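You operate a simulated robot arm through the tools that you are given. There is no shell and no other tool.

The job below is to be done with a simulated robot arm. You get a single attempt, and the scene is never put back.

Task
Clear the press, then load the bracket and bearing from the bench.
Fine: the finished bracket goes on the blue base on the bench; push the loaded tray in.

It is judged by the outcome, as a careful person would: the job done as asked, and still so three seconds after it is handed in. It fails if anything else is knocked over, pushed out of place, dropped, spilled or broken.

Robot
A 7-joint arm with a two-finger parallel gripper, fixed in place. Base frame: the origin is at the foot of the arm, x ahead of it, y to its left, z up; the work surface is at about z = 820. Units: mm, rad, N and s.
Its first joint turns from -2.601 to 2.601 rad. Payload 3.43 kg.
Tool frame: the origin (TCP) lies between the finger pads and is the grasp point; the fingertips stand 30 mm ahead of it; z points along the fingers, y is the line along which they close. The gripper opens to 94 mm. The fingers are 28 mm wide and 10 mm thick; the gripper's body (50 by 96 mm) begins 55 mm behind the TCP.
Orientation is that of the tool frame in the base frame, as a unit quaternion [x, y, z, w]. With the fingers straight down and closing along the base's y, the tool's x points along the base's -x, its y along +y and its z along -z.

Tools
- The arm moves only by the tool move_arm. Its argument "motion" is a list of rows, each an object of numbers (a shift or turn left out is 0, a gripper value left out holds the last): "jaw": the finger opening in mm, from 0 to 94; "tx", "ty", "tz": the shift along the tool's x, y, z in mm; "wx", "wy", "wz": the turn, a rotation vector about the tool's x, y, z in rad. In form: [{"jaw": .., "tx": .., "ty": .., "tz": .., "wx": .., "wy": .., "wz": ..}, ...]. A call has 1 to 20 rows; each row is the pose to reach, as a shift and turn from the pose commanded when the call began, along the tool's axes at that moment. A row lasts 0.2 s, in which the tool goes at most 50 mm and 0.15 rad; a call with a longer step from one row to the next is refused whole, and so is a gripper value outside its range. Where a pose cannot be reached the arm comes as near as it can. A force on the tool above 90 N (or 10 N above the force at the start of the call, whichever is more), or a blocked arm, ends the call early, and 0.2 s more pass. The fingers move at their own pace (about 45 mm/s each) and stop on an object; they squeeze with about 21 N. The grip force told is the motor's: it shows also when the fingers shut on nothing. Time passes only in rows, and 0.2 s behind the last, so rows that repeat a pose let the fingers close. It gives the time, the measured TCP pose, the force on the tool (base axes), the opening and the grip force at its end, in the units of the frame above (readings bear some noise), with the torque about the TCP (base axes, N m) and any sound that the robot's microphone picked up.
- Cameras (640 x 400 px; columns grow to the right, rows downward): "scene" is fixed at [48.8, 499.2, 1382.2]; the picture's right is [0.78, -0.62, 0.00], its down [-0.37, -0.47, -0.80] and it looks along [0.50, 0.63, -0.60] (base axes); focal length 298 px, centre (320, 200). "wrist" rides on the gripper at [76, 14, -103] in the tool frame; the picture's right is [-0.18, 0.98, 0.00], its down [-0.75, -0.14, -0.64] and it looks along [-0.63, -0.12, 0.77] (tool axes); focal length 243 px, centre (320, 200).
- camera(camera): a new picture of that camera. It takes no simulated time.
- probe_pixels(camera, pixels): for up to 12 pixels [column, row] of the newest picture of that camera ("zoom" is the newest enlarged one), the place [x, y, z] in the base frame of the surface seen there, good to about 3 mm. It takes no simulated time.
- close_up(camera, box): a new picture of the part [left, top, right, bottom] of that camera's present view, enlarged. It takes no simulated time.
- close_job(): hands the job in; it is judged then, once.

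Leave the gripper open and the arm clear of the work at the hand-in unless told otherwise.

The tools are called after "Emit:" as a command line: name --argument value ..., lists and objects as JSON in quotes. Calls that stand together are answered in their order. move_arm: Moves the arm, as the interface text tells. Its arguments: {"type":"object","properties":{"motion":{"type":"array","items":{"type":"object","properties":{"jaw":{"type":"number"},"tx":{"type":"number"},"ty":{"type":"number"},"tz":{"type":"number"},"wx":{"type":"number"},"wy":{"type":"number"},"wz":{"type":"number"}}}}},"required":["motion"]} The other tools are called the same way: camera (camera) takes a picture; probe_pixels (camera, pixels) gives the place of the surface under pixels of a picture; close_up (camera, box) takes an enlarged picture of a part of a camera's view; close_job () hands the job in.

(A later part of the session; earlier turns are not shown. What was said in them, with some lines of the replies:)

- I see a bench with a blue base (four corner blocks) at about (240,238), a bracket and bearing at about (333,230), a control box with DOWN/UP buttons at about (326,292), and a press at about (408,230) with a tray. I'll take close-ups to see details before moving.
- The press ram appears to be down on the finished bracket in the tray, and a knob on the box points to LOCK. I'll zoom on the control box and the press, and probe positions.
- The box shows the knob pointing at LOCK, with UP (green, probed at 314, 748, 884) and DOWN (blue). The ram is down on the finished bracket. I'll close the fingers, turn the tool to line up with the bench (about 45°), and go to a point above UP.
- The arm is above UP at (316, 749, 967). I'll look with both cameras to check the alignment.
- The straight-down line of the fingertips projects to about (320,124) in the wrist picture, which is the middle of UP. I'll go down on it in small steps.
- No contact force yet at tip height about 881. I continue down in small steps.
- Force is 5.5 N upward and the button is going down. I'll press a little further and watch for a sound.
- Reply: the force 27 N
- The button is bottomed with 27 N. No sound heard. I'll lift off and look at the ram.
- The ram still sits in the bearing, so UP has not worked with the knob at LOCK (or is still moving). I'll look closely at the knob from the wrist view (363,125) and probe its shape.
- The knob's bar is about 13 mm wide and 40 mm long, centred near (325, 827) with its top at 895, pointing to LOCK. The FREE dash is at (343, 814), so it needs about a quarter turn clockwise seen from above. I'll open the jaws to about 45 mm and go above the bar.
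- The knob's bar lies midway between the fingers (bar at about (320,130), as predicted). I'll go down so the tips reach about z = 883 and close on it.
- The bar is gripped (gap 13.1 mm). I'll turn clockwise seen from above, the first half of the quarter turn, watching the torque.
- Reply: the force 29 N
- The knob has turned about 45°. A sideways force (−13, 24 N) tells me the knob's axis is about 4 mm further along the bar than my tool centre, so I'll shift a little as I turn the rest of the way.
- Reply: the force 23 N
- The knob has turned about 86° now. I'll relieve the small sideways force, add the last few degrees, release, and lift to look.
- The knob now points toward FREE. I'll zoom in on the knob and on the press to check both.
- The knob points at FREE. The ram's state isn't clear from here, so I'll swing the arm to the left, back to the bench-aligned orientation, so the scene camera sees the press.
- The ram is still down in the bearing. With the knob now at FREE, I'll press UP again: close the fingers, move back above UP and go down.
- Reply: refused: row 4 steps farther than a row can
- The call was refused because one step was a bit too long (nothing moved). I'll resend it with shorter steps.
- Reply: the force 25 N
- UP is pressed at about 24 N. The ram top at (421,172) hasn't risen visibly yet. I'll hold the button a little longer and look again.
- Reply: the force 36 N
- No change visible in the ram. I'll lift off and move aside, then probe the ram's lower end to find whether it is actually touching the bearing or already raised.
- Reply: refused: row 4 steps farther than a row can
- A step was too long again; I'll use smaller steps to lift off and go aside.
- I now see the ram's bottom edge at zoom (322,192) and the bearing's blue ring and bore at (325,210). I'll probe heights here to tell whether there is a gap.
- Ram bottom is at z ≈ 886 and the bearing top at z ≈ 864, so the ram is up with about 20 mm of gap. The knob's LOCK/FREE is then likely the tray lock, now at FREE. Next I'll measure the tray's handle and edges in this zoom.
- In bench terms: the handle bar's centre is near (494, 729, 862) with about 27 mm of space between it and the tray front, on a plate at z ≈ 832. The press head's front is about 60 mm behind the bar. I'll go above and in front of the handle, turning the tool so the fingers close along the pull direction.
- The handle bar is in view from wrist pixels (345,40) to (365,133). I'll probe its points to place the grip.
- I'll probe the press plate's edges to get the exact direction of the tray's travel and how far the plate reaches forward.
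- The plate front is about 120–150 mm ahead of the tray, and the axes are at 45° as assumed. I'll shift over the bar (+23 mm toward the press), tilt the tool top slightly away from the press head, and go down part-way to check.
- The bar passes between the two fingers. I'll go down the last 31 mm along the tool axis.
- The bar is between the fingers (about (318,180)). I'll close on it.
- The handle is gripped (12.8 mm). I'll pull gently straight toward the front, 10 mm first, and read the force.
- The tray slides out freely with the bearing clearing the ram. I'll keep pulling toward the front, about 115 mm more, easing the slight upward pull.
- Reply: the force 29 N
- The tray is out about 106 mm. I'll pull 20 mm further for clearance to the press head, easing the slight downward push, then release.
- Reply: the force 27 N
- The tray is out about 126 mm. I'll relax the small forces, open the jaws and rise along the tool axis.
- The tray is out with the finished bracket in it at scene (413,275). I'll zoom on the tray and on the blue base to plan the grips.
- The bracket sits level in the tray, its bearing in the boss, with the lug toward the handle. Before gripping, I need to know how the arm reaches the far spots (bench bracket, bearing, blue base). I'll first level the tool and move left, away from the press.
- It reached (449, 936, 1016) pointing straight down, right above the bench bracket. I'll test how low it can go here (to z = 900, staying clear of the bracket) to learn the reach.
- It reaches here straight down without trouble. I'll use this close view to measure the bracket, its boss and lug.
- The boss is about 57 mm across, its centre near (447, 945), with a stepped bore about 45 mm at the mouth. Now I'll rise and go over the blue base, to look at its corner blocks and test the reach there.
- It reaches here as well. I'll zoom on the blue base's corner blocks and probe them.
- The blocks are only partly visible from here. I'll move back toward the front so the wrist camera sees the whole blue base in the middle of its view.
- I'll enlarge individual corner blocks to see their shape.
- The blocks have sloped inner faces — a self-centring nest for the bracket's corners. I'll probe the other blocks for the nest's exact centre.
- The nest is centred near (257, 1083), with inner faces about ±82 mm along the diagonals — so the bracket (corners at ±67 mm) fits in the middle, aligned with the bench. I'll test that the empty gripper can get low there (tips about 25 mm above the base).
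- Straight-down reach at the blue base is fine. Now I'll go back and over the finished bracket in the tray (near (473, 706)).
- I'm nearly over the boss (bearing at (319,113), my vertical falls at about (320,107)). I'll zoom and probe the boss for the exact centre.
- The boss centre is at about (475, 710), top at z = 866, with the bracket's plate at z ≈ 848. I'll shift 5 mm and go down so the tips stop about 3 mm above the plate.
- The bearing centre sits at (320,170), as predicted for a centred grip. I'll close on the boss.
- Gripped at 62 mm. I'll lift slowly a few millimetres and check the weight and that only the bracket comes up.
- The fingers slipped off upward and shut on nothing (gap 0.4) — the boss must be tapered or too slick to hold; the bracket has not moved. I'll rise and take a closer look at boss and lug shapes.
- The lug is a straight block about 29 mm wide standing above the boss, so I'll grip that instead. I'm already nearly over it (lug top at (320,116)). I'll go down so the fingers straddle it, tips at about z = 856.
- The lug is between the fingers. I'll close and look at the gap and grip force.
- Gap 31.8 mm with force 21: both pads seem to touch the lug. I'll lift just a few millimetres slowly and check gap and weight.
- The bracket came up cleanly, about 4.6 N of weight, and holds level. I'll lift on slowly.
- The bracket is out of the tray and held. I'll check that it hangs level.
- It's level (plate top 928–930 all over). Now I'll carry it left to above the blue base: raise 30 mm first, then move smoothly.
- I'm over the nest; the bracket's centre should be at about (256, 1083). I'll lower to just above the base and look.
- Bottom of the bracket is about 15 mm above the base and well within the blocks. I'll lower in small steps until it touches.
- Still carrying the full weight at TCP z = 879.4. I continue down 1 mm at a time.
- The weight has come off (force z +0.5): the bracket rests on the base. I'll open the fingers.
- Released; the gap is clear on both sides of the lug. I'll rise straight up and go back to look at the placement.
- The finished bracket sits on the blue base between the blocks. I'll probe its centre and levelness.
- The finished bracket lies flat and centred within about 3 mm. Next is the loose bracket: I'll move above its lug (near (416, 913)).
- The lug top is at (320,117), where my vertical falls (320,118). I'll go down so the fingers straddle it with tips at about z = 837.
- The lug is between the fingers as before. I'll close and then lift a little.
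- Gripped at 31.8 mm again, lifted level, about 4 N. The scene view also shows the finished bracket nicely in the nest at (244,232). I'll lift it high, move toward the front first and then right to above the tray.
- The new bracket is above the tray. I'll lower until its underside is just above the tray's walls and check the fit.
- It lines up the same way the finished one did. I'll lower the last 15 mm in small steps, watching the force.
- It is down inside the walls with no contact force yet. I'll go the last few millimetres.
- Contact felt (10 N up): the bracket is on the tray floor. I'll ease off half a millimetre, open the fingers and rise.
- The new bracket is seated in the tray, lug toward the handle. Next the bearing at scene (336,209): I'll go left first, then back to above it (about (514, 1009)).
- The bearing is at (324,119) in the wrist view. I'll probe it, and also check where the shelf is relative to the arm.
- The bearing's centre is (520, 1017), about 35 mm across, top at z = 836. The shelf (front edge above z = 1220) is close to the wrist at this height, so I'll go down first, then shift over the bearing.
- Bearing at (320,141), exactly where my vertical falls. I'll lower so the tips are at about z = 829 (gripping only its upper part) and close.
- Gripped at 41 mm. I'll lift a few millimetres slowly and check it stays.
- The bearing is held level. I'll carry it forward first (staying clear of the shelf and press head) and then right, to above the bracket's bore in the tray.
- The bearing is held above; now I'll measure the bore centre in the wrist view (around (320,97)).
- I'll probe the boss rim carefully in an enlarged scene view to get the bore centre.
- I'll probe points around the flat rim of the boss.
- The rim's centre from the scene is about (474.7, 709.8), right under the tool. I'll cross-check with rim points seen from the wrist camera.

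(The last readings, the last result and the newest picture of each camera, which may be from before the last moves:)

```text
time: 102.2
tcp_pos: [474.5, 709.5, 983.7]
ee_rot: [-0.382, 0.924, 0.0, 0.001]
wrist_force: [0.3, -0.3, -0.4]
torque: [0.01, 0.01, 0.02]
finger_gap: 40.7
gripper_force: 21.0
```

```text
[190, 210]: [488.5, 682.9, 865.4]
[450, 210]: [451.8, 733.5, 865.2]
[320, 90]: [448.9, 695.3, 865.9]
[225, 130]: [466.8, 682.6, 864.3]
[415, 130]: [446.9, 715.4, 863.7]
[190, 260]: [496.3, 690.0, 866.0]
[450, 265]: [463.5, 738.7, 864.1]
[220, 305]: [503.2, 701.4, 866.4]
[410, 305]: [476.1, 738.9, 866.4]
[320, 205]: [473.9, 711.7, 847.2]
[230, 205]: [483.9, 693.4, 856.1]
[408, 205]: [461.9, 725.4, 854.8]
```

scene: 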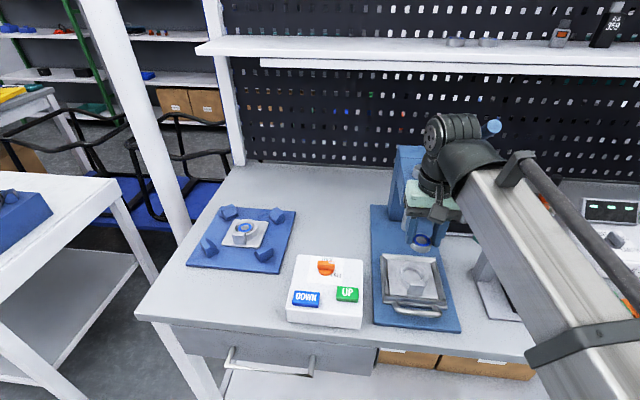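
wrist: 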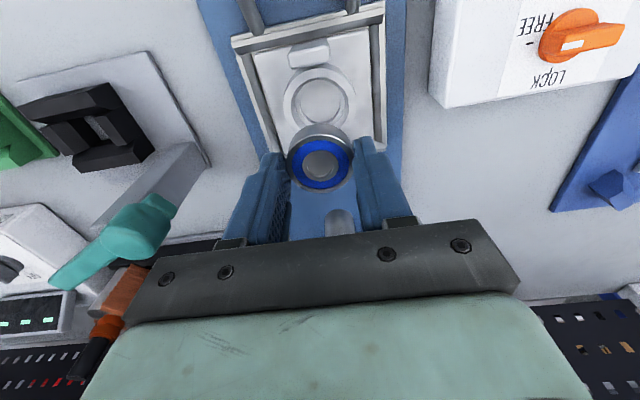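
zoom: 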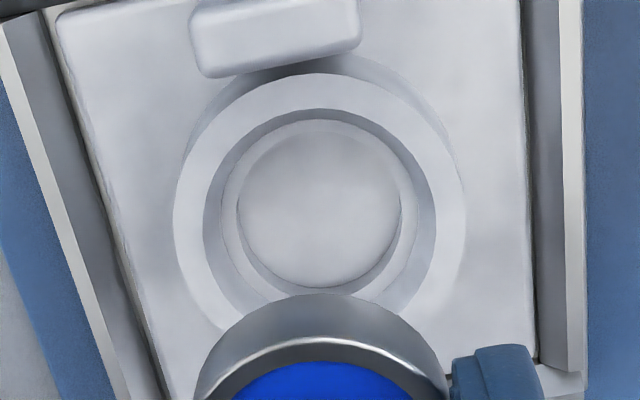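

Both views agree: the bore centre is at about (474.8, 709.7), within about 1 mm of the tool. I'll lower the bearing to just above the boss and check.

Emit:
move_arm --motion '[{"tz": 10, "tx": 1}, {"tz": 28, "tx": 1}, {"tz": 46, "tx": 1}, {"tz": 60, "tx": 1}, {"tz": 68, "tx": 1}, {"tz": 70, "tx": 1}, {"tz": 70, "tx": 1}]'

Emit:
close_up --camera "scene" --box '[385, 235, 445, 295]'

Emit:
close_up --camera "wrist" --box '[240, 90, 400, 220]'

```text
time: 103.8
tcp_pos: [476.0, 709.7, 916.5]
ee_rot: [-0.383, 0.924, 0.0, 0.0]
wrist_force: [0.6, 0.6, -0.9]
torque: [0.01, 0.04, -0.02]
finger_gap: 40.7
gripper_force: 21.2
```

```text
6.67 times, centred on (415, 265) of scene
```

zoom: 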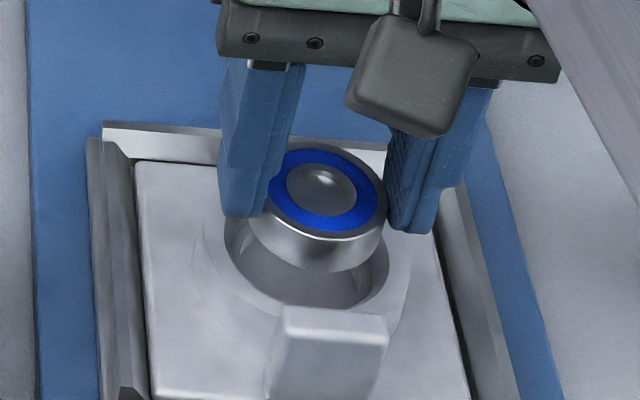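

```text
3.08 times, centred on (320, 155) of wrist
```

zoom: 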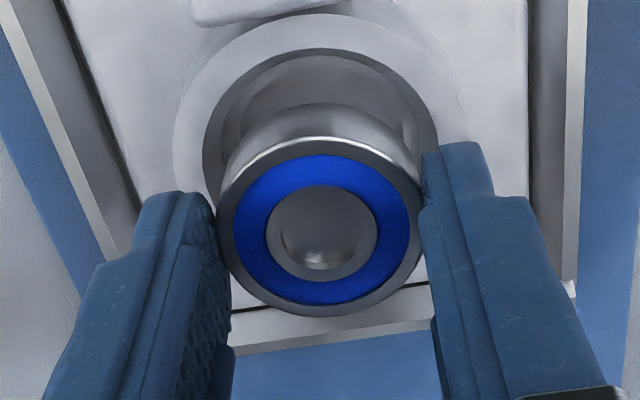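

The bearing is concentric with the bore in both views. I'll lower it into the boss in small steps, watching the force.

Emit:
move_arm --motion '[{"tz": 4}, {"tz": 8}, {"tz": 11}, {"tz": 13}, {"tz": 14.5}, {"tz": 14.5}]'

Emit:
close_up --camera "scene" --box '[385, 235, 445, 295]'

Emit:
close_up --camera "wrist" --box '[240, 90, 400, 220]'

```text
time: 105.2
tcp_pos: [474.5, 709.2, 901.9]
ee_rot: [-0.383, 0.924, 0.0, 0.0]
wrist_force: [0.2, -0.5, -0.3]
torque: [-0.02, 0.0, -0.03]
finger_gap: 40.9
gripper_force: 21.2
```

```text
6.67 times, centred on (415, 265) of scene
```

zoom: 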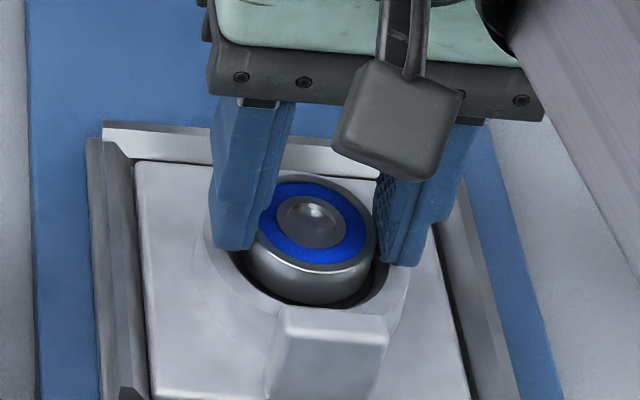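

```text
3.08 times, centred on (320, 155) of wrist
```

zoom: 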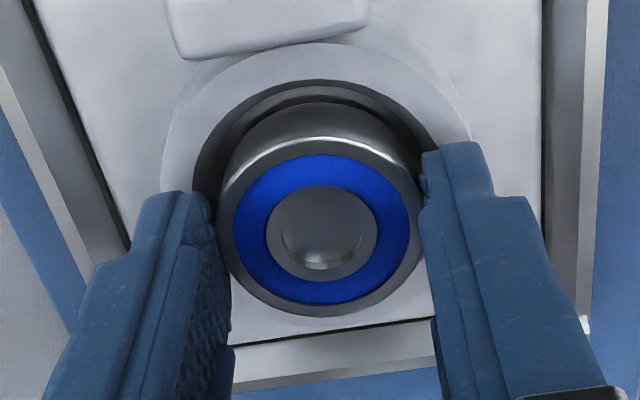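

The bearing's lower edge is inside the bore mouth, centred. I'll continue down 1 mm at a time.

Emit:
move_arm --motion '[{"tz": 1}, {"tz": 2}, {"tz": 3}, {"tz": 3}]'

```text
time: 106.2
tcp_pos: [473.8, 709.5, 897.5]
ee_rot: [-0.382, 0.924, 0.0, 0.0]
wrist_force: [0.0, -0.5, 0.4]
torque: [0.0, -0.04, 0.0]
finger_gap: 40.9
gripper_force: 20.6
```

Emit:
move_arm --motion '[{"tz": 0.7}, {"tz": 1.4}, {"tz": 1.4}]'

```text
time: 107.0
tcp_pos: [474.8, 709.7, 897.0]
ee_rot: [-0.383, 0.924, 0.0, -0.001]
wrist_force: [-0.7, 0.2, -0.3]
torque: [-0.02, 0.02, 0.01]
finger_gap: 40.9
gripper_force: 21.2
```

Emit:
move_arm --motion '[{"tz": 0.6}, {"tz": 1.2}, {"tz": 1.2}]'

Emit:
close_up --camera "scene" --box '[385, 235, 445, 295]'

```text
time: 107.8
tcp_pos: [475.3, 709.6, 896.7]
ee_rot: [-0.383, 0.924, 0.0, 0.001]
wrist_force: [2.4, 0.0, 18.9]
torque: [0.0, 0.0, -0.02]
finger_gap: 40.9
gripper_force: 20.6
```

```text
6.67 times, centred on (415, 265) of scene
```

zoom: 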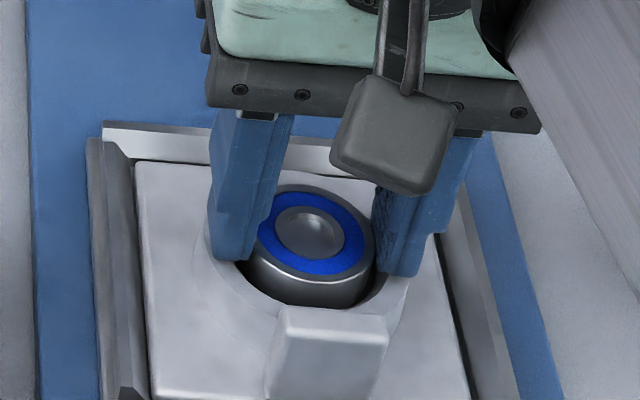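

Contact (19 N up): the bearing has reached its seat. I'll ease up about 1 mm, open the fingers, and rise.

Emit:
move_arm --motion '[{"tz": -0.8}, {"tz": -0.8, "jaw": 45}, {"tz": -0.8, "jaw": 50}, {"tz": -0.8, "jaw": 60}, {"tz": -0.8, "jaw": 60}]'

Emit:
close_up --camera "wrist" --box '[240, 90, 400, 220]'

Emit:
close_up --camera "scene" --box '[385, 235, 445, 295]'

```text
time: 109.0
tcp_pos: [474.0, 708.4, 895.6]
ee_rot: [-0.382, 0.924, 0.0, 0.0]
wrist_force: [-3.3, 3.2, 11.5]
torque: [-0.25, -0.02, -0.06]
finger_gap: 58.0
gripper_force: 0.1
```

```text
3.08 times, centred on (320, 155) of wrist
```

zoom: 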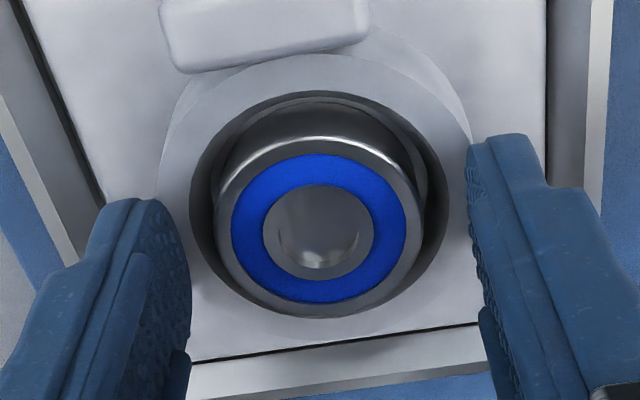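

```text
6.67 times, centred on (415, 265) of scene
```

zoom: 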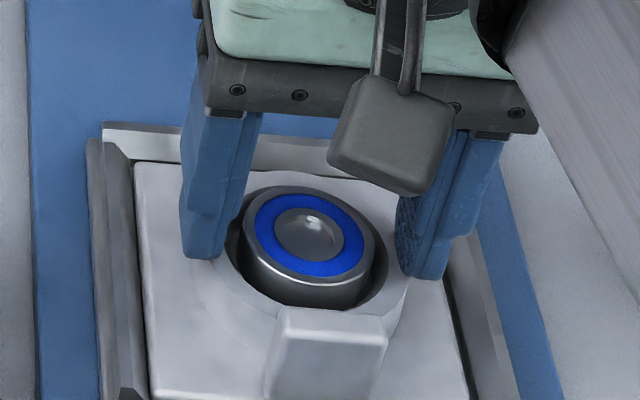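

Released; the bearing sits in the bore. The tips lightly touch the boss rim, so I'll rise straight up now and inspect.

Emit:
move_arm --motion '[{"tz": -2, "jaw": 60}, {"tz": -8}, {"tz": -20}, {"tz": -45}, {"tz": -75}, {"tz": -95}, {"tz": -95, "tx": 30}, {"tz": -95, "tx": 60}]'

Emit:
close_up --camera "wrist" --box '[240, 60, 410, 220]'

Emit:
close_up --camera "scene" --box '[370, 245, 450, 325]'

```text
time: 110.8
tcp_pos: [430.5, 669.1, 989.6]
ee_rot: [-0.383, 0.924, 0.001, 0.0]
wrist_force: [-0.2, 0.8, 0.1]
torque: [-0.05, 0.01, -0.01]
finger_gap: 59.8
gripper_force: 0.2
```

```text
2.50 times, centred on (325, 140) of wrist
```

zoom: 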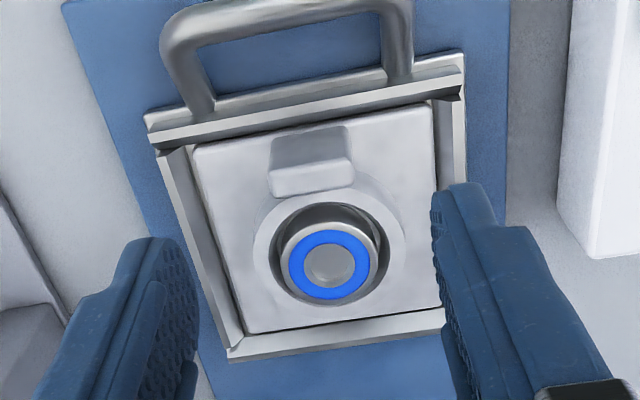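

```text
5.00 times, centred on (410, 285) of scene
```

zoom: 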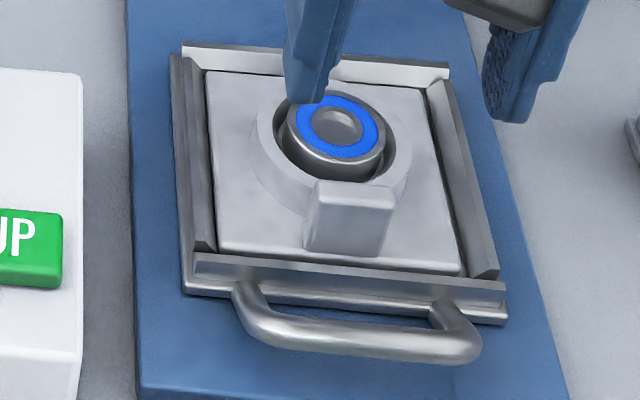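

The bearing sits upright in the bore, slightly proud. I'll probe its top for height and level, and confirm clearance under the ram.

Emit:
probe_pixels --camera "zoom" --pixels '[[300, 115], [370, 140], [340, 95], [330, 155], [335, 122], [350, 195], [265, 135], [405, 160], [230, 90], [440, 255], [225, 240], [350, 345]]'

Emit:
camera --camera "scene"

Emit:
probe_pixels --camera "scene" --pixels '[[408, 231], [405, 230], [412, 231], [408, 225], [410, 210], [415, 203], [400, 230]]'

```text
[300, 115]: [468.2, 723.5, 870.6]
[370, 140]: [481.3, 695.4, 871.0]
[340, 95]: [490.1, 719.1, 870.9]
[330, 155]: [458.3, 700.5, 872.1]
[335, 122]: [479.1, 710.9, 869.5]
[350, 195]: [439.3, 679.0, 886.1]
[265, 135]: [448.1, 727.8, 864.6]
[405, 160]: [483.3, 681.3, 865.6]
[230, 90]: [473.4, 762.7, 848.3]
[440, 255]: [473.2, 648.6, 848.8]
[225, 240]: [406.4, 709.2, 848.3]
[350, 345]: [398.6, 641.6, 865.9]
```

```text
taken
```

scene: 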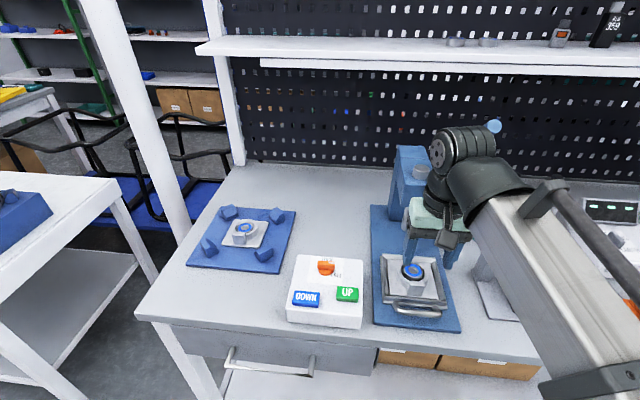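

```text
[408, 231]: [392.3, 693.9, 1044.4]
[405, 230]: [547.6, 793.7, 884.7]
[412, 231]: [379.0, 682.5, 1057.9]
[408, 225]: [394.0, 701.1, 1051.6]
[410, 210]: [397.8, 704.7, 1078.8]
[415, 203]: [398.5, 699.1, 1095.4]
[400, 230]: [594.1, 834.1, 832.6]
```

Bearing top is level at z ≈ 871, well under the ram at z ≈ 885. Now I'll regrip the handle to push the tray in: turn the tool back to the handle orientation above it.

Emit:
move_arm --motion '[{"jaw": 28, "tx": 4, "wz": 0.142}, {"tx": 8, "wz": 0.284}, {"tx": 12, "wz": 0.426}, {"tx": 16, "wz": 0.568}, {"tx": 20, "wz": 0.71}, {"tx": 24, "wz": 0.852}, {"tx": 28, "wz": 0.994}, {"tx": 32, "wz": 1.136}, {"tx": 36, "wz": 1.278}, {"tx": 40, "wz": 1.42}, {"tx": 44, "wz": 1.56}, {"tx": 44, "wz": 1.56}]'

Emit:
move_arm --motion '[{"wx": -0.07}, {"wx": -0.15}, {"wx": -0.15, "tz": 25}, {"wx": -0.15, "tz": 50}, {"wx": -0.15, "tz": 70}, {"wx": -0.15, "tz": 70}]'

Emit:
camera --camera "wrist"

Emit:
camera --camera "scene"

```text
time: 113.4
tcp_pos: [399.4, 635.4, 990.3]
ee_rot: [0.378, 0.926, 0.0, 0.0]
wrist_force: [0.5, 0.0, 0.6]
torque: [-0.03, 0.0, 0.01]
finger_gap: 27.9
gripper_force: 0.1
```

```text
time: 114.8
tcp_pos: [400.4, 637.2, 921.1]
ee_rot: [0.377, 0.923, 0.069, 0.029]
wrist_force: [1.4, -0.1, -0.2]
torque: [-0.04, -0.01, 0.0]
finger_gap: 28.2
gripper_force: 0.0
```

```text
taken
```

wrist: 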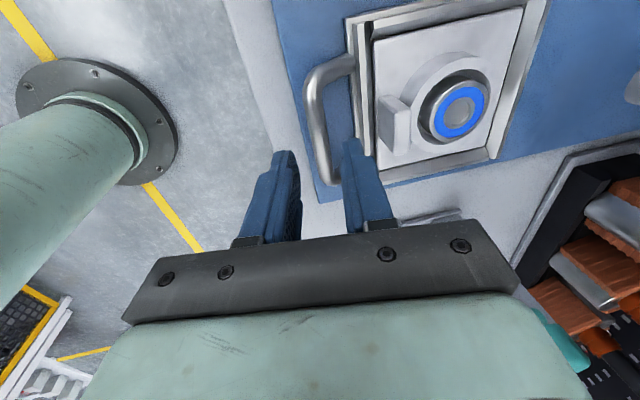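

```text
taken
```

scene: 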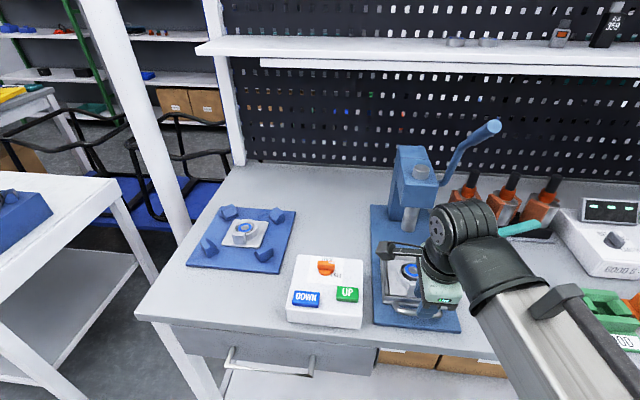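

The bar is lined up between the fingers (at about (318,130)). I'll go down along the tool axis and close on the handle.

Emit:
move_arm --motion '[{"jaw": 28, "tz": 15}, {"tz": 30}, {"tz": 39}, {"tz": 43, "ty": -0.5}, {"tz": 43, "ty": -0.5}]'

Emit:
camera --camera "wrist"

```text
time: 116.0
tcp_pos: [404.9, 640.6, 878.3]
ee_rot: [0.377, 0.923, 0.07, 0.028]
wrist_force: [-0.4, 0.2, -0.1]
torque: [0.0, 0.0, 0.01]
finger_gap: 28.2
gripper_force: 0.1
```

```text
taken
```

wrist: 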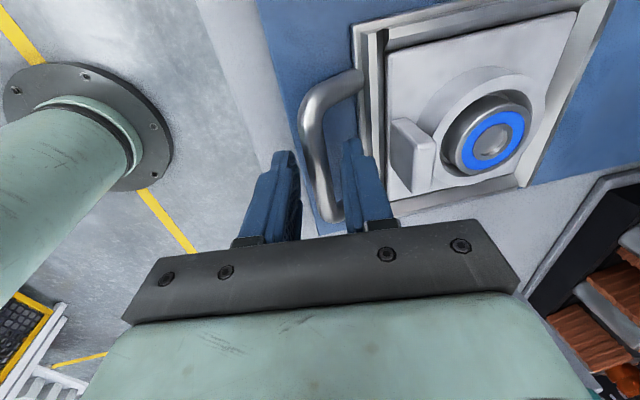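

Emit:
move_arm --motion '[{"jaw": 0}, {"jaw": 0}, {"jaw": 0}, {"jaw": 0}]'

```text
time: 117.0
tcp_pos: [404.3, 641.2, 878.7]
ee_rot: [0.376, 0.923, 0.07, 0.029]
wrist_force: [0.5, -0.5, -0.9]
torque: [-0.01, 0.04, 0.24]
finger_gap: 12.9
gripper_force: 44.8
```

The handle is gripped. I'll push the tray in slowly and smoothly, first about 60 mm.

Emit:
move_arm --motion '[{"ty": 1.5, "tz": 0.23}, {"ty": 4, "tz": 0.6}, {"ty": 8, "tz": 1.2}, {"ty": 13, "tz": 1.96}, {"ty": 18.5, "tz": 2.8}, {"ty": 24, "tz": 3.6}, {"ty": 30, "tz": 4.5}, {"ty": 36, "tz": 5.4}, {"ty": 42, "tz": 6.3}, {"ty": 47, "tz": 7.1}, {"ty": 51, "tz": 7.7}, {"ty": 54, "tz": 8.1}, {"ty": 55.5, "tz": 8.4}]'

Emit:
camera --camera "wrist"

Emit:
close_up --camera "scene" --box '[360, 180, 460, 320]'

```text
time: 119.8
tcp_pos: [444.5, 681.3, 878.1]
ee_rot: [0.377, 0.923, 0.069, 0.028]
wrist_force: [-5.1, 1.6, -1.0]
torque: [0.18, 0.2, 0.28]
finger_gap: 12.8
gripper_force: 44.8
```

```text
taken
```

wrist: 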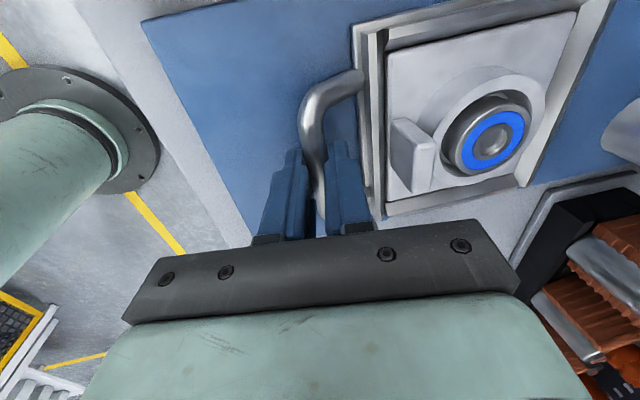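

```text
2.86 times, centred on (410, 250) of scene
```

zoom: 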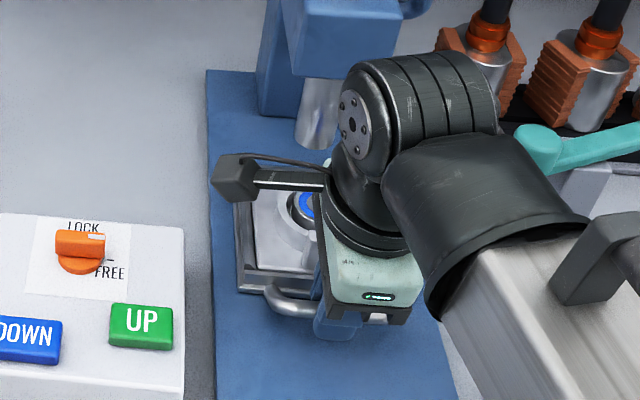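

Smooth so far, the bearing stays in place. I'll push on about 58 mm more, slowing at the end.

Emit:
move_arm --motion '[{"ty": 1.5, "tz": 0.23}, {"ty": 4, "tz": 0.6}, {"ty": 8, "tz": 1.2}, {"ty": 13, "tz": 1.96}, {"ty": 18.5, "tz": 2.8}, {"ty": 24, "tz": 3.6}, {"ty": 30, "tz": 4.5}, {"ty": 36, "tz": 5.4}, {"ty": 42, "tz": 6.3}, {"ty": 47, "tz": 7.1}, {"ty": 51, "tz": 7.7}, {"ty": 54, "tz": 8.1}, {"ty": 57, "tz": 8.6}]'

Emit:
camera --camera "wrist"

Emit:
camera --camera "scene"

```text
time: 122.6
tcp_pos: [485.0, 721.7, 879.0]
ee_rot: [0.377, 0.923, 0.07, 0.028]
wrist_force: [-5.6, 4.0, -11.0]
torque: [0.59, 0.75, 0.45]
finger_gap: 13.0
gripper_force: 44.9
```

```text
taken
```

wrist: 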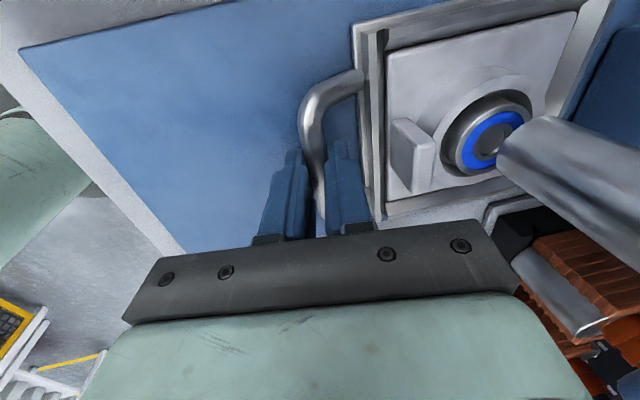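

```text
taken
```

scene: 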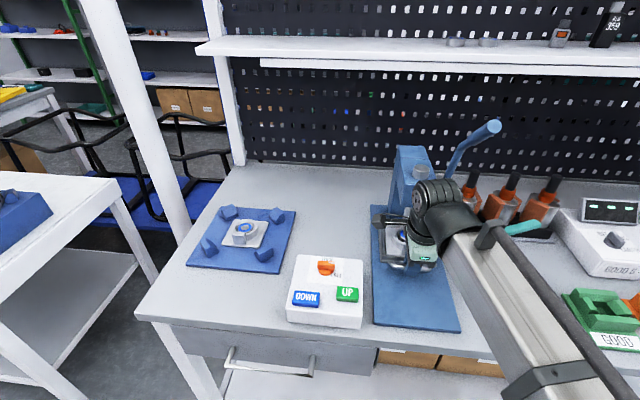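

About 13 mm remain to the original position. I'll push the rest in small steps and feel for the stop.

Emit:
move_arm --motion '[{"ty": 2, "tz": 0.5}, {"ty": 4.5, "tz": 1.0}, {"ty": 7, "tz": 1.4}, {"ty": 9.5, "tz": 1.8}, {"ty": 11.5, "tz": 2.1}]'

Emit:
camera --camera "wrist"

```text
time: 123.8
tcp_pos: [492.4, 730.4, 877.2]
ee_rot: [0.377, 0.923, 0.069, 0.028]
wrist_force: [1.6, 1.8, -2.2]
torque: [0.57, 0.6, 0.43]
finger_gap: 12.8
gripper_force: 44.9
```

```text
taken
```

wrist: 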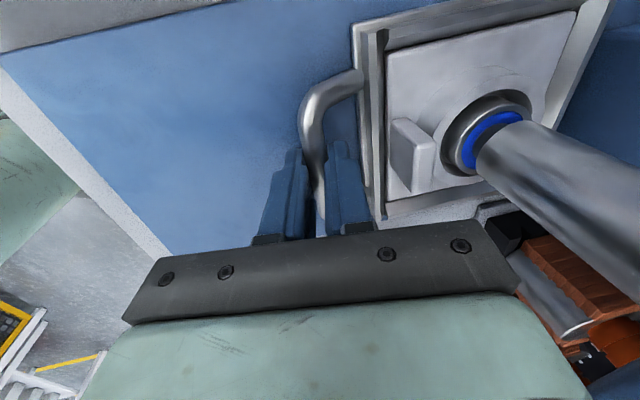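

Still moving freely at about 1.5 mm short of the original position. I'll push on gently a couple of millimetres to find the stop.

Emit:
move_arm --motion '[{"ty": 0.7, "tz": 0.1}, {"ty": 1.4, "tz": 0.2}, {"ty": 2, "tz": 0.3}]'

```text
time: 124.6
tcp_pos: [494.9, 730.2, 878.2]
ee_rot: [0.377, 0.923, 0.068, 0.029]
wrist_force: [0.3, -4.8, 2.7]
torque: [0.04, 0.12, 0.29]
finger_gap: 12.7
gripper_force: 44.7
```

Emit:
move_arm --motion '[{"ty": 0.7, "tz": 0.1}, {"ty": 1.4, "tz": 0.2}, {"ty": 1.4, "tz": 0.2}]'

Emit:
close_up --camera "wrist" --box '[340, 0, 640, 220]'

```text
time: 125.4
tcp_pos: [493.8, 731.1, 877.8]
ee_rot: [0.377, 0.923, 0.068, 0.029]
wrist_force: [-10.2, -19.0, 5.9]
torque: [-0.66, -0.18, 0.2]
finger_gap: 12.7
gripper_force: 45.0
```

```text
1.82 times, centred on (490, 110) of wrist
```

zoom: 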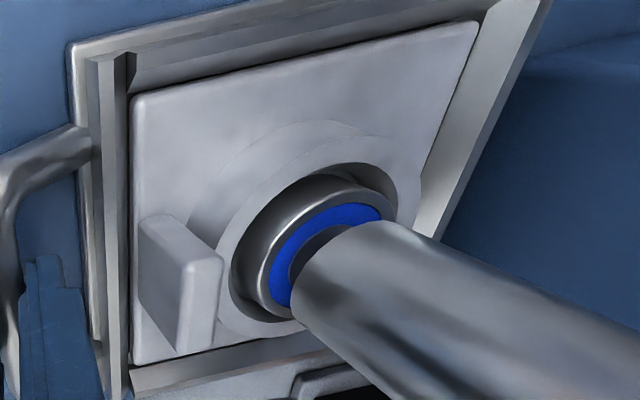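

The tray has met its stop (about 21 N of resistance) at its original position (v equal within a millimetre). I'll relax the push, open the fingers and rise along the tool axis.

Emit:
move_arm --motion '[{"ty": -0.8, "tz": -0.1}, {"ty": -1, "tz": -0.1, "jaw": 26}, {"ty": -1, "tz": -0.1, "jaw": 26}, {"ty": -1, "tz": -0.1, "jaw": 26}, {"ty": -1.5, "tz": -15}, {"ty": -2, "tz": -40}, {"ty": -8, "tz": -70}, {"ty": -20, "tz": -100}, {"ty": -40, "tz": -120}, {"ty": -70, "tz": -130}, {"ty": -100, "tz": -135}]'

Emit:
camera --camera "wrist"

Emit:
camera --camera "scene"

```text
time: 127.8
tcp_pos: [408.8, 645.1, 996.0]
ee_rot: [0.377, 0.923, 0.07, 0.028]
wrist_force: [0.3, -0.1, -0.7]
torque: [0.01, 0.0, 0.01]
finger_gap: 26.1
gripper_force: 0.1
```

```text
taken
```

wrist: 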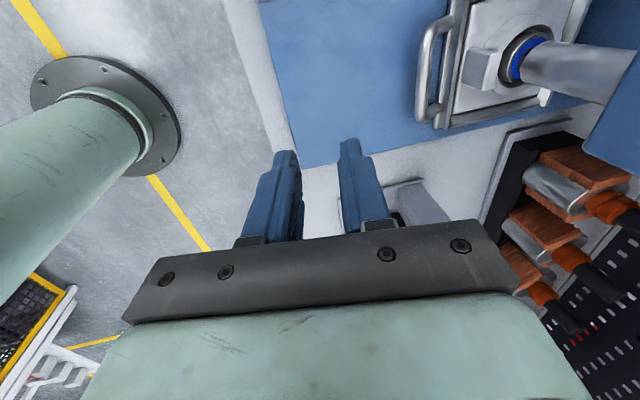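

```text
taken
```

scene: 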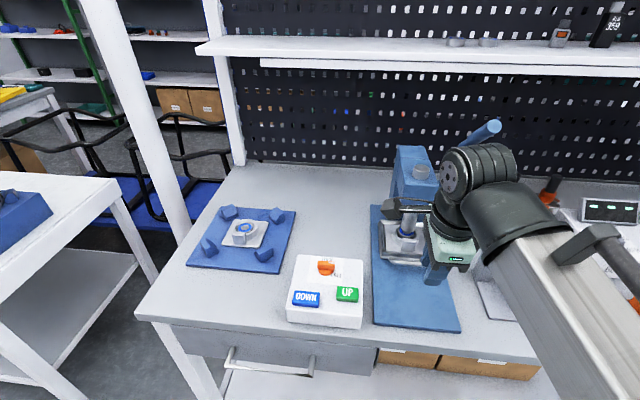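

The tray is in and the handle released. I'll check the tray, bracket, bearing and ram closely.

Emit:
close_up --camera "scene" --box '[370, 190, 440, 275]'

Emit:
probe_pixels --camera "scene" --pixels '[[385, 225], [382, 250], [400, 260], [395, 257], [407, 237], [409, 246], [404, 230], [392, 245]]'

Emit:
probe_pixels --camera "wrist" --pixels '[[422, 70], [425, 45], [430, 100], [450, 80], [488, 68], [517, 60], [515, 40], [540, 60], [545, 100]]'

```text
4.71 times, centred on (405, 232) of scene
```

zoom: 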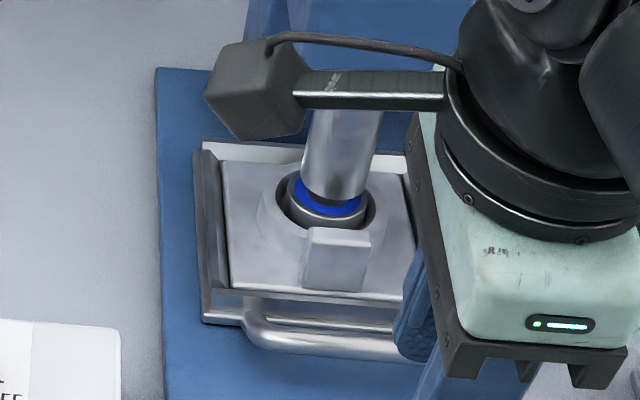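

```text
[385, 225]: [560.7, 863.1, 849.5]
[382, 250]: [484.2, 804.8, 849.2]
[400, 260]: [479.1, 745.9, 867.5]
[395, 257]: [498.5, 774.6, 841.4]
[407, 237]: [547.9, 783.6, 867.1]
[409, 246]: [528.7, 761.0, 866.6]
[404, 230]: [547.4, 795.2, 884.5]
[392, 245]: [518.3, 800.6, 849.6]
```

```text
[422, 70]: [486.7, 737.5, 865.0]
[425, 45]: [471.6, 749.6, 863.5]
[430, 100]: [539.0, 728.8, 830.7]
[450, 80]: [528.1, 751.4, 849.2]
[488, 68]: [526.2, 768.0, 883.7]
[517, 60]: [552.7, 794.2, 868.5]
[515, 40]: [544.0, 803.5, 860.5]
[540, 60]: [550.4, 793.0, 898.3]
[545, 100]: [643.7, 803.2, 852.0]
```

The tray is back exactly at its starting place, with the bracket and the upright bearing under the ram. I found the knob at LOCK and only turned it to free the tray, so I'll put it back as I found it. First I move above the knob and level the tool.

Emit:
move_arm --motion '[{"jaw": 45, "tx": 25, "ty": 5, "tz": 0, "wx": 0.05}, {"tx": 55, "ty": 12, "tz": 5, "wx": 0.1}, {"tx": 90, "ty": 25, "tz": 12, "wx": 0.15}, {"tx": 125, "ty": 40, "tz": 20, "wx": 0.15}, {"tx": 160, "ty": 54, "tz": 30, "wx": 0.15}, {"tx": 182, "ty": 63, "tz": 38, "wx": 0.15}, {"tx": 190, "ty": 66.7, "tz": 40.4, "wx": 0.15}, {"tx": 190, "ty": 66.7, "tz": 40.4, "wx": 0.15}]'

Emit:
camera --camera "wrist"

Emit:
close_up --camera "wrist" --box '[250, 40, 400, 190]'

```text
time: 129.6
tcp_pos: [324.8, 832.1, 965.6]
ee_rot: [0.379, 0.926, -0.001, 0.0]
wrist_force: [-0.8, 0.1, 0.4]
torque: [-0.05, -0.01, 0.0]
finger_gap: 45.2
gripper_force: 0.1
```

```text
taken
```

wrist: 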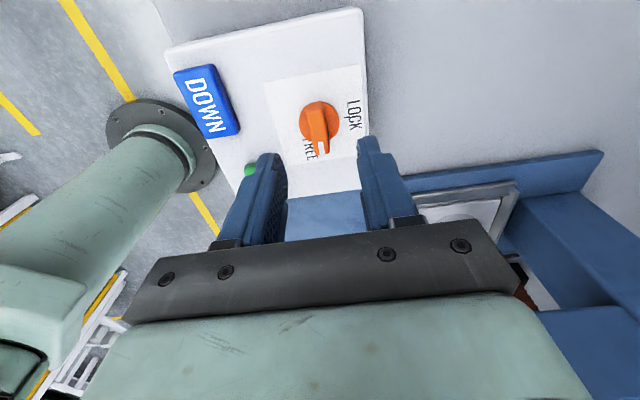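

```text
2.67 times, centred on (325, 115) of wrist
```

zoom: 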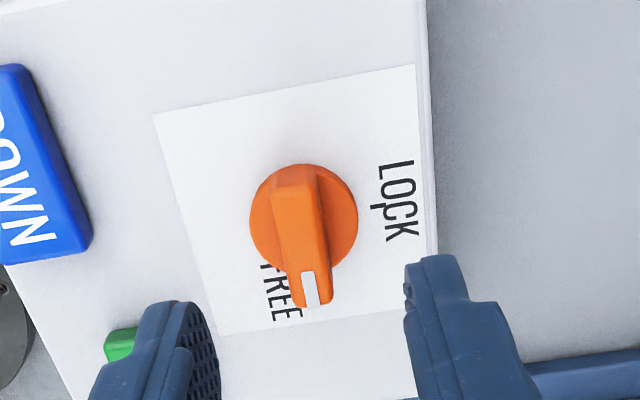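

The knob's axis is right under the tool (disc centre at (319,122), predicted (320,122)) and the bar lies along the fingers. I'll go down and close on the bar.

Emit:
move_arm --motion '[{"jaw": 45, "tz": 20, "ty": -0.5}, {"tz": 40, "ty": -0.5}, {"tz": 50, "ty": -0.5}, {"tz": 52.5, "ty": -0.5}, {"tz": 52.5, "ty": -0.5, "jaw": 0}, {"tz": 52.5, "ty": -0.5}, {"tz": 52.5, "ty": -0.5}, {"tz": 52.5, "ty": -0.5}]'

Emit:
camera --camera "wrist"

```text
time: 131.4
tcp_pos: [327.0, 830.8, 913.3]
ee_rot: [0.377, 0.926, -0.001, 0.0]
wrist_force: [-3.4, -5.5, -2.3]
torque: [-0.02, 0.11, -0.04]
finger_gap: 12.8
gripper_force: 44.6
```

```text
taken
```

wrist: 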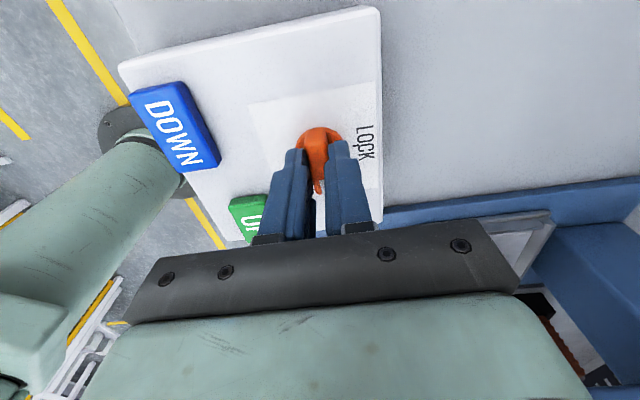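

The bar is gripped. I'll turn it back counter-clockwise, first half, and check the side force.

Emit:
move_arm --motion '[{"ty": -0.5, "wz": -0.1}, {"ty": -0.5, "wz": -0.22}, {"ty": -0.5, "wz": -0.34}, {"ty": -0.5, "wz": -0.46}, {"ty": -0.5, "wz": -0.58}, {"ty": -0.5, "wz": -0.7}, {"ty": -0.5, "wz": -0.8}]'

```text
time: 133.0
tcp_pos: [325.5, 828.9, 913.8]
ee_rot: [-0.014, 1.0, -0.002, 0.0]
wrist_force: [-10.0, -20.8, -12.1]
torque: [-0.32, -1.02, -0.05]
finger_gap: 13.1
gripper_force: 45.2
```

The side force (−10, −21 N) shows the axis is 2–3 mm off; I'll shift slightly as I turn the rest of the way to LOCK.

Emit:
move_arm --motion '[{"tx": 0.5, "ty": -1.5, "wz": 0}, {"tx": 0.5, "ty": -1.7, "wz": -0.11}, {"tx": 0.4, "ty": -2.0, "wz": -0.22}, {"tx": 0.3, "ty": -2.2, "wz": -0.33}, {"tx": 0.2, "ty": -2.5, "wz": -0.44}, {"tx": 0.1, "ty": -2.8, "wz": -0.55}, {"tx": 0, "ty": -3.0, "wz": -0.66}, {"tx": 0, "ty": -3.2, "wz": -0.74}]'

Emit:
camera --camera "wrist"

```text
time: 134.8
tcp_pos: [326.3, 828.4, 914.4]
ee_rot: [-0.373, 0.928, 0.0, -0.001]
wrist_force: [0.1, -8.7, -10.5]
torque: [-0.63, 0.44, 0.02]
finger_gap: 12.9
gripper_force: 45.5
```

```text
taken
```

wrist: 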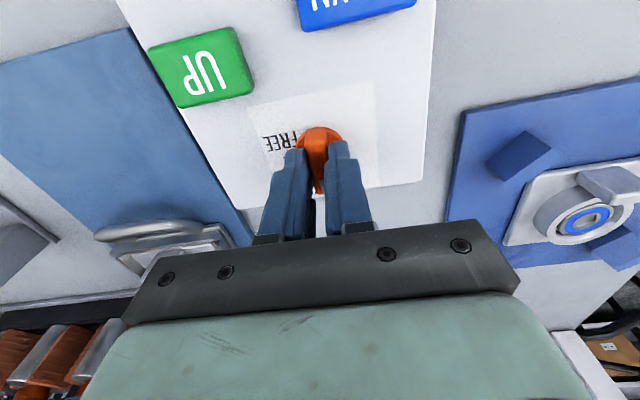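

The bar is back within about 1° of its starting angle. I'll add the last bit, release, and rise.

Emit:
move_arm --motion '[{"wz": -0.02, "ty": -0.4}, {"wz": -0.02, "ty": -0.4}]'

Emit:
move_arm --motion '[{"jaw": 45}, {"jaw": 45}, {"jaw": 45}, {"tz": -20}, {"tz": -55}, {"tz": -95}, {"tz": -130, "tx": 20}, {"tz": -150, "tx": 50}]'

Emit:
camera --camera "wrist"

Emit:
camera --camera "scene"

Emit:
close_up --camera "scene" --box '[280, 245, 370, 335]'

```text
time: 135.4
tcp_pos: [326.5, 829.0, 914.1]
ee_rot: [-0.383, 0.924, 0.0, 0.0]
wrist_force: [-1.2, -5.5, -12.4]
torque: [-0.25, 0.18, 0.01]
finger_gap: 13.1
gripper_force: 45.0
```

```text
time: 137.2
tcp_pos: [289.1, 791.2, 1064.6]
ee_rot: [-0.382, 0.924, 0.0, 0.001]
wrist_force: [0.5, -0.5, -0.3]
torque: [-0.03, 0.01, 0.01]
finger_gap: 44.8
gripper_force: 0.1
```

```text
taken
```

wrist: 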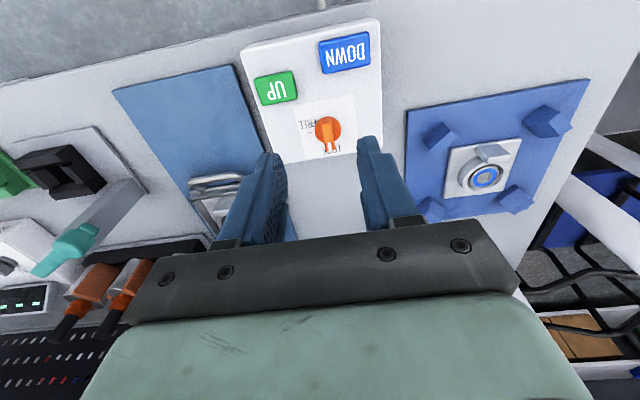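

```text
taken
```

scene: 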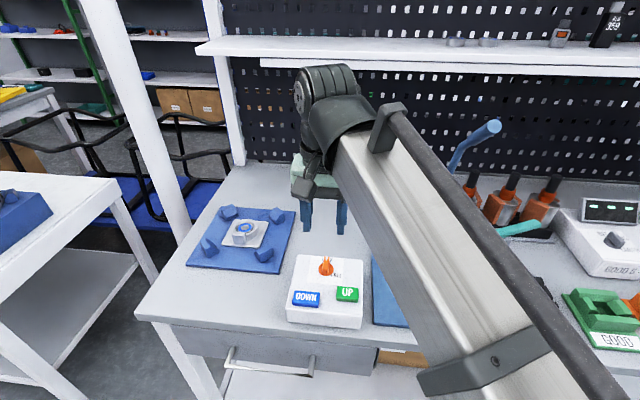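

```text
4.44 times, centred on (325, 290) of scene
```

zoom: 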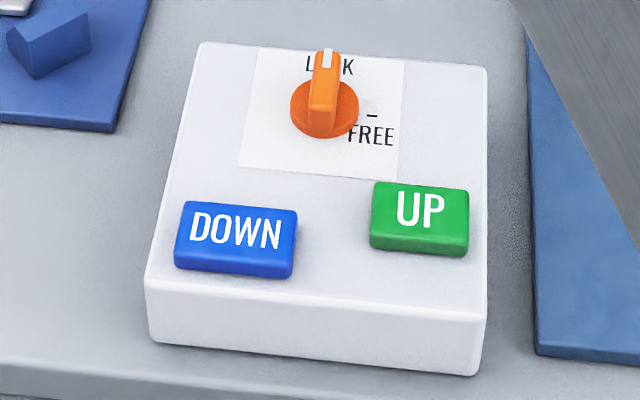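

The knob is back at LOCK as found. I'll move the arm aside, jaws open, and make a last check of the press and the blue base.

Emit:
move_arm --motion '[{"jaw": 60, "ty": 25, "tx": 5}, {"ty": 60, "tx": 15, "tz": -10}, {"ty": 95, "tx": 30, "tz": -20}, {"ty": 125, "tx": 45, "tz": -30}, {"ty": 145, "tx": 60, "tz": -40}, {"ty": 150, "tx": 70, "tz": -50}, {"ty": 150, "tx": 70, "tz": -50}]'

Emit:
camera --camera "scene"

Emit:
camera --camera "wrist"

Emit:
close_up --camera "scene" --box '[370, 190, 450, 275]'

```text
time: 138.8
tcp_pos: [134.1, 849.5, 1114.7]
ee_rot: [-0.382, 0.924, 0.001, 0.0]
wrist_force: [0.8, 0.6, 0.4]
torque: [-0.03, -0.02, 0.03]
finger_gap: 59.9
gripper_force: 0.0
```

```text
taken
```

scene: 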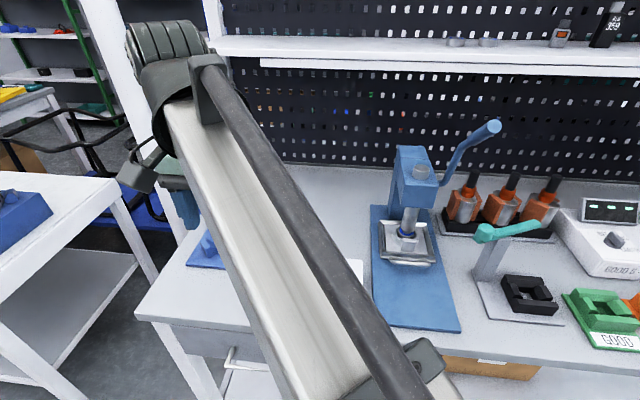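

```text
taken
```

wrist: 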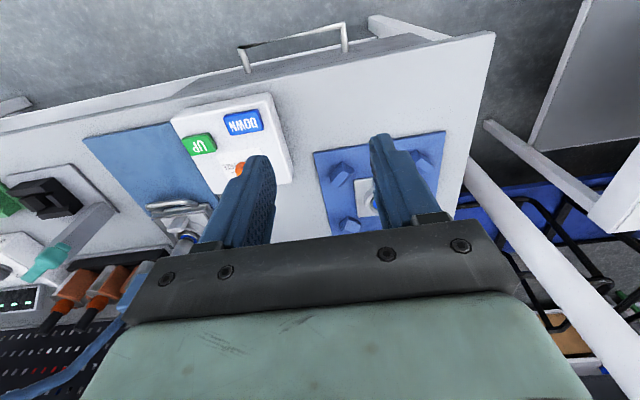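

```text
4.71 times, centred on (410, 232) of scene
```

zoom: 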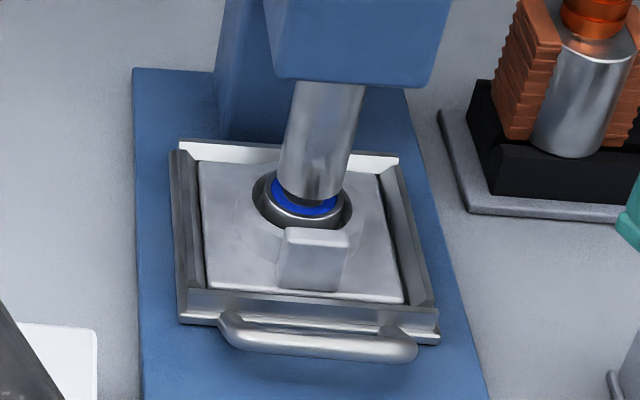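

Final state:
- **Tray:** fully in, holding the new bracket with the bearing upright in its bore under the ram.
- **Finished bracket:** flat on the blue base between the blocks.
- **Knob:** back at LOCK.
- **Arm:** clear of the work with the jaws open.

I'm handing the job in.

Emit:
close_job

```text
The job is handed in.
```

The press is cleared and reloaded, and the job is handed in. I don't have the judging result.

- **Finished bracket:** it lies flat on the blue base on the bench, within about 3 mm of centre between the corner blocks.
- **New bracket and bearing:** the bracket sits in the tray with its lug toward the handle. The bearing rests upright and level in its bore, about 5 mm above the rim. I didn't press it in, since you didn't ask for that.
- **Tray:** it is pushed in until it met resistance, back at its original position to within about a millimetre. The bearing clears the ram by about 14 mm.
- **Controls:** I pressed UP twice, but the ram was already up and nothing changed. I turned the knob to FREE before pulling the tray out, and put it back to LOCK afterwards.

My first grip, on the finished bracket's round boss, slipped off, so I lifted both brackets by the lug instead. Nothing moved or was damaged by the slip.
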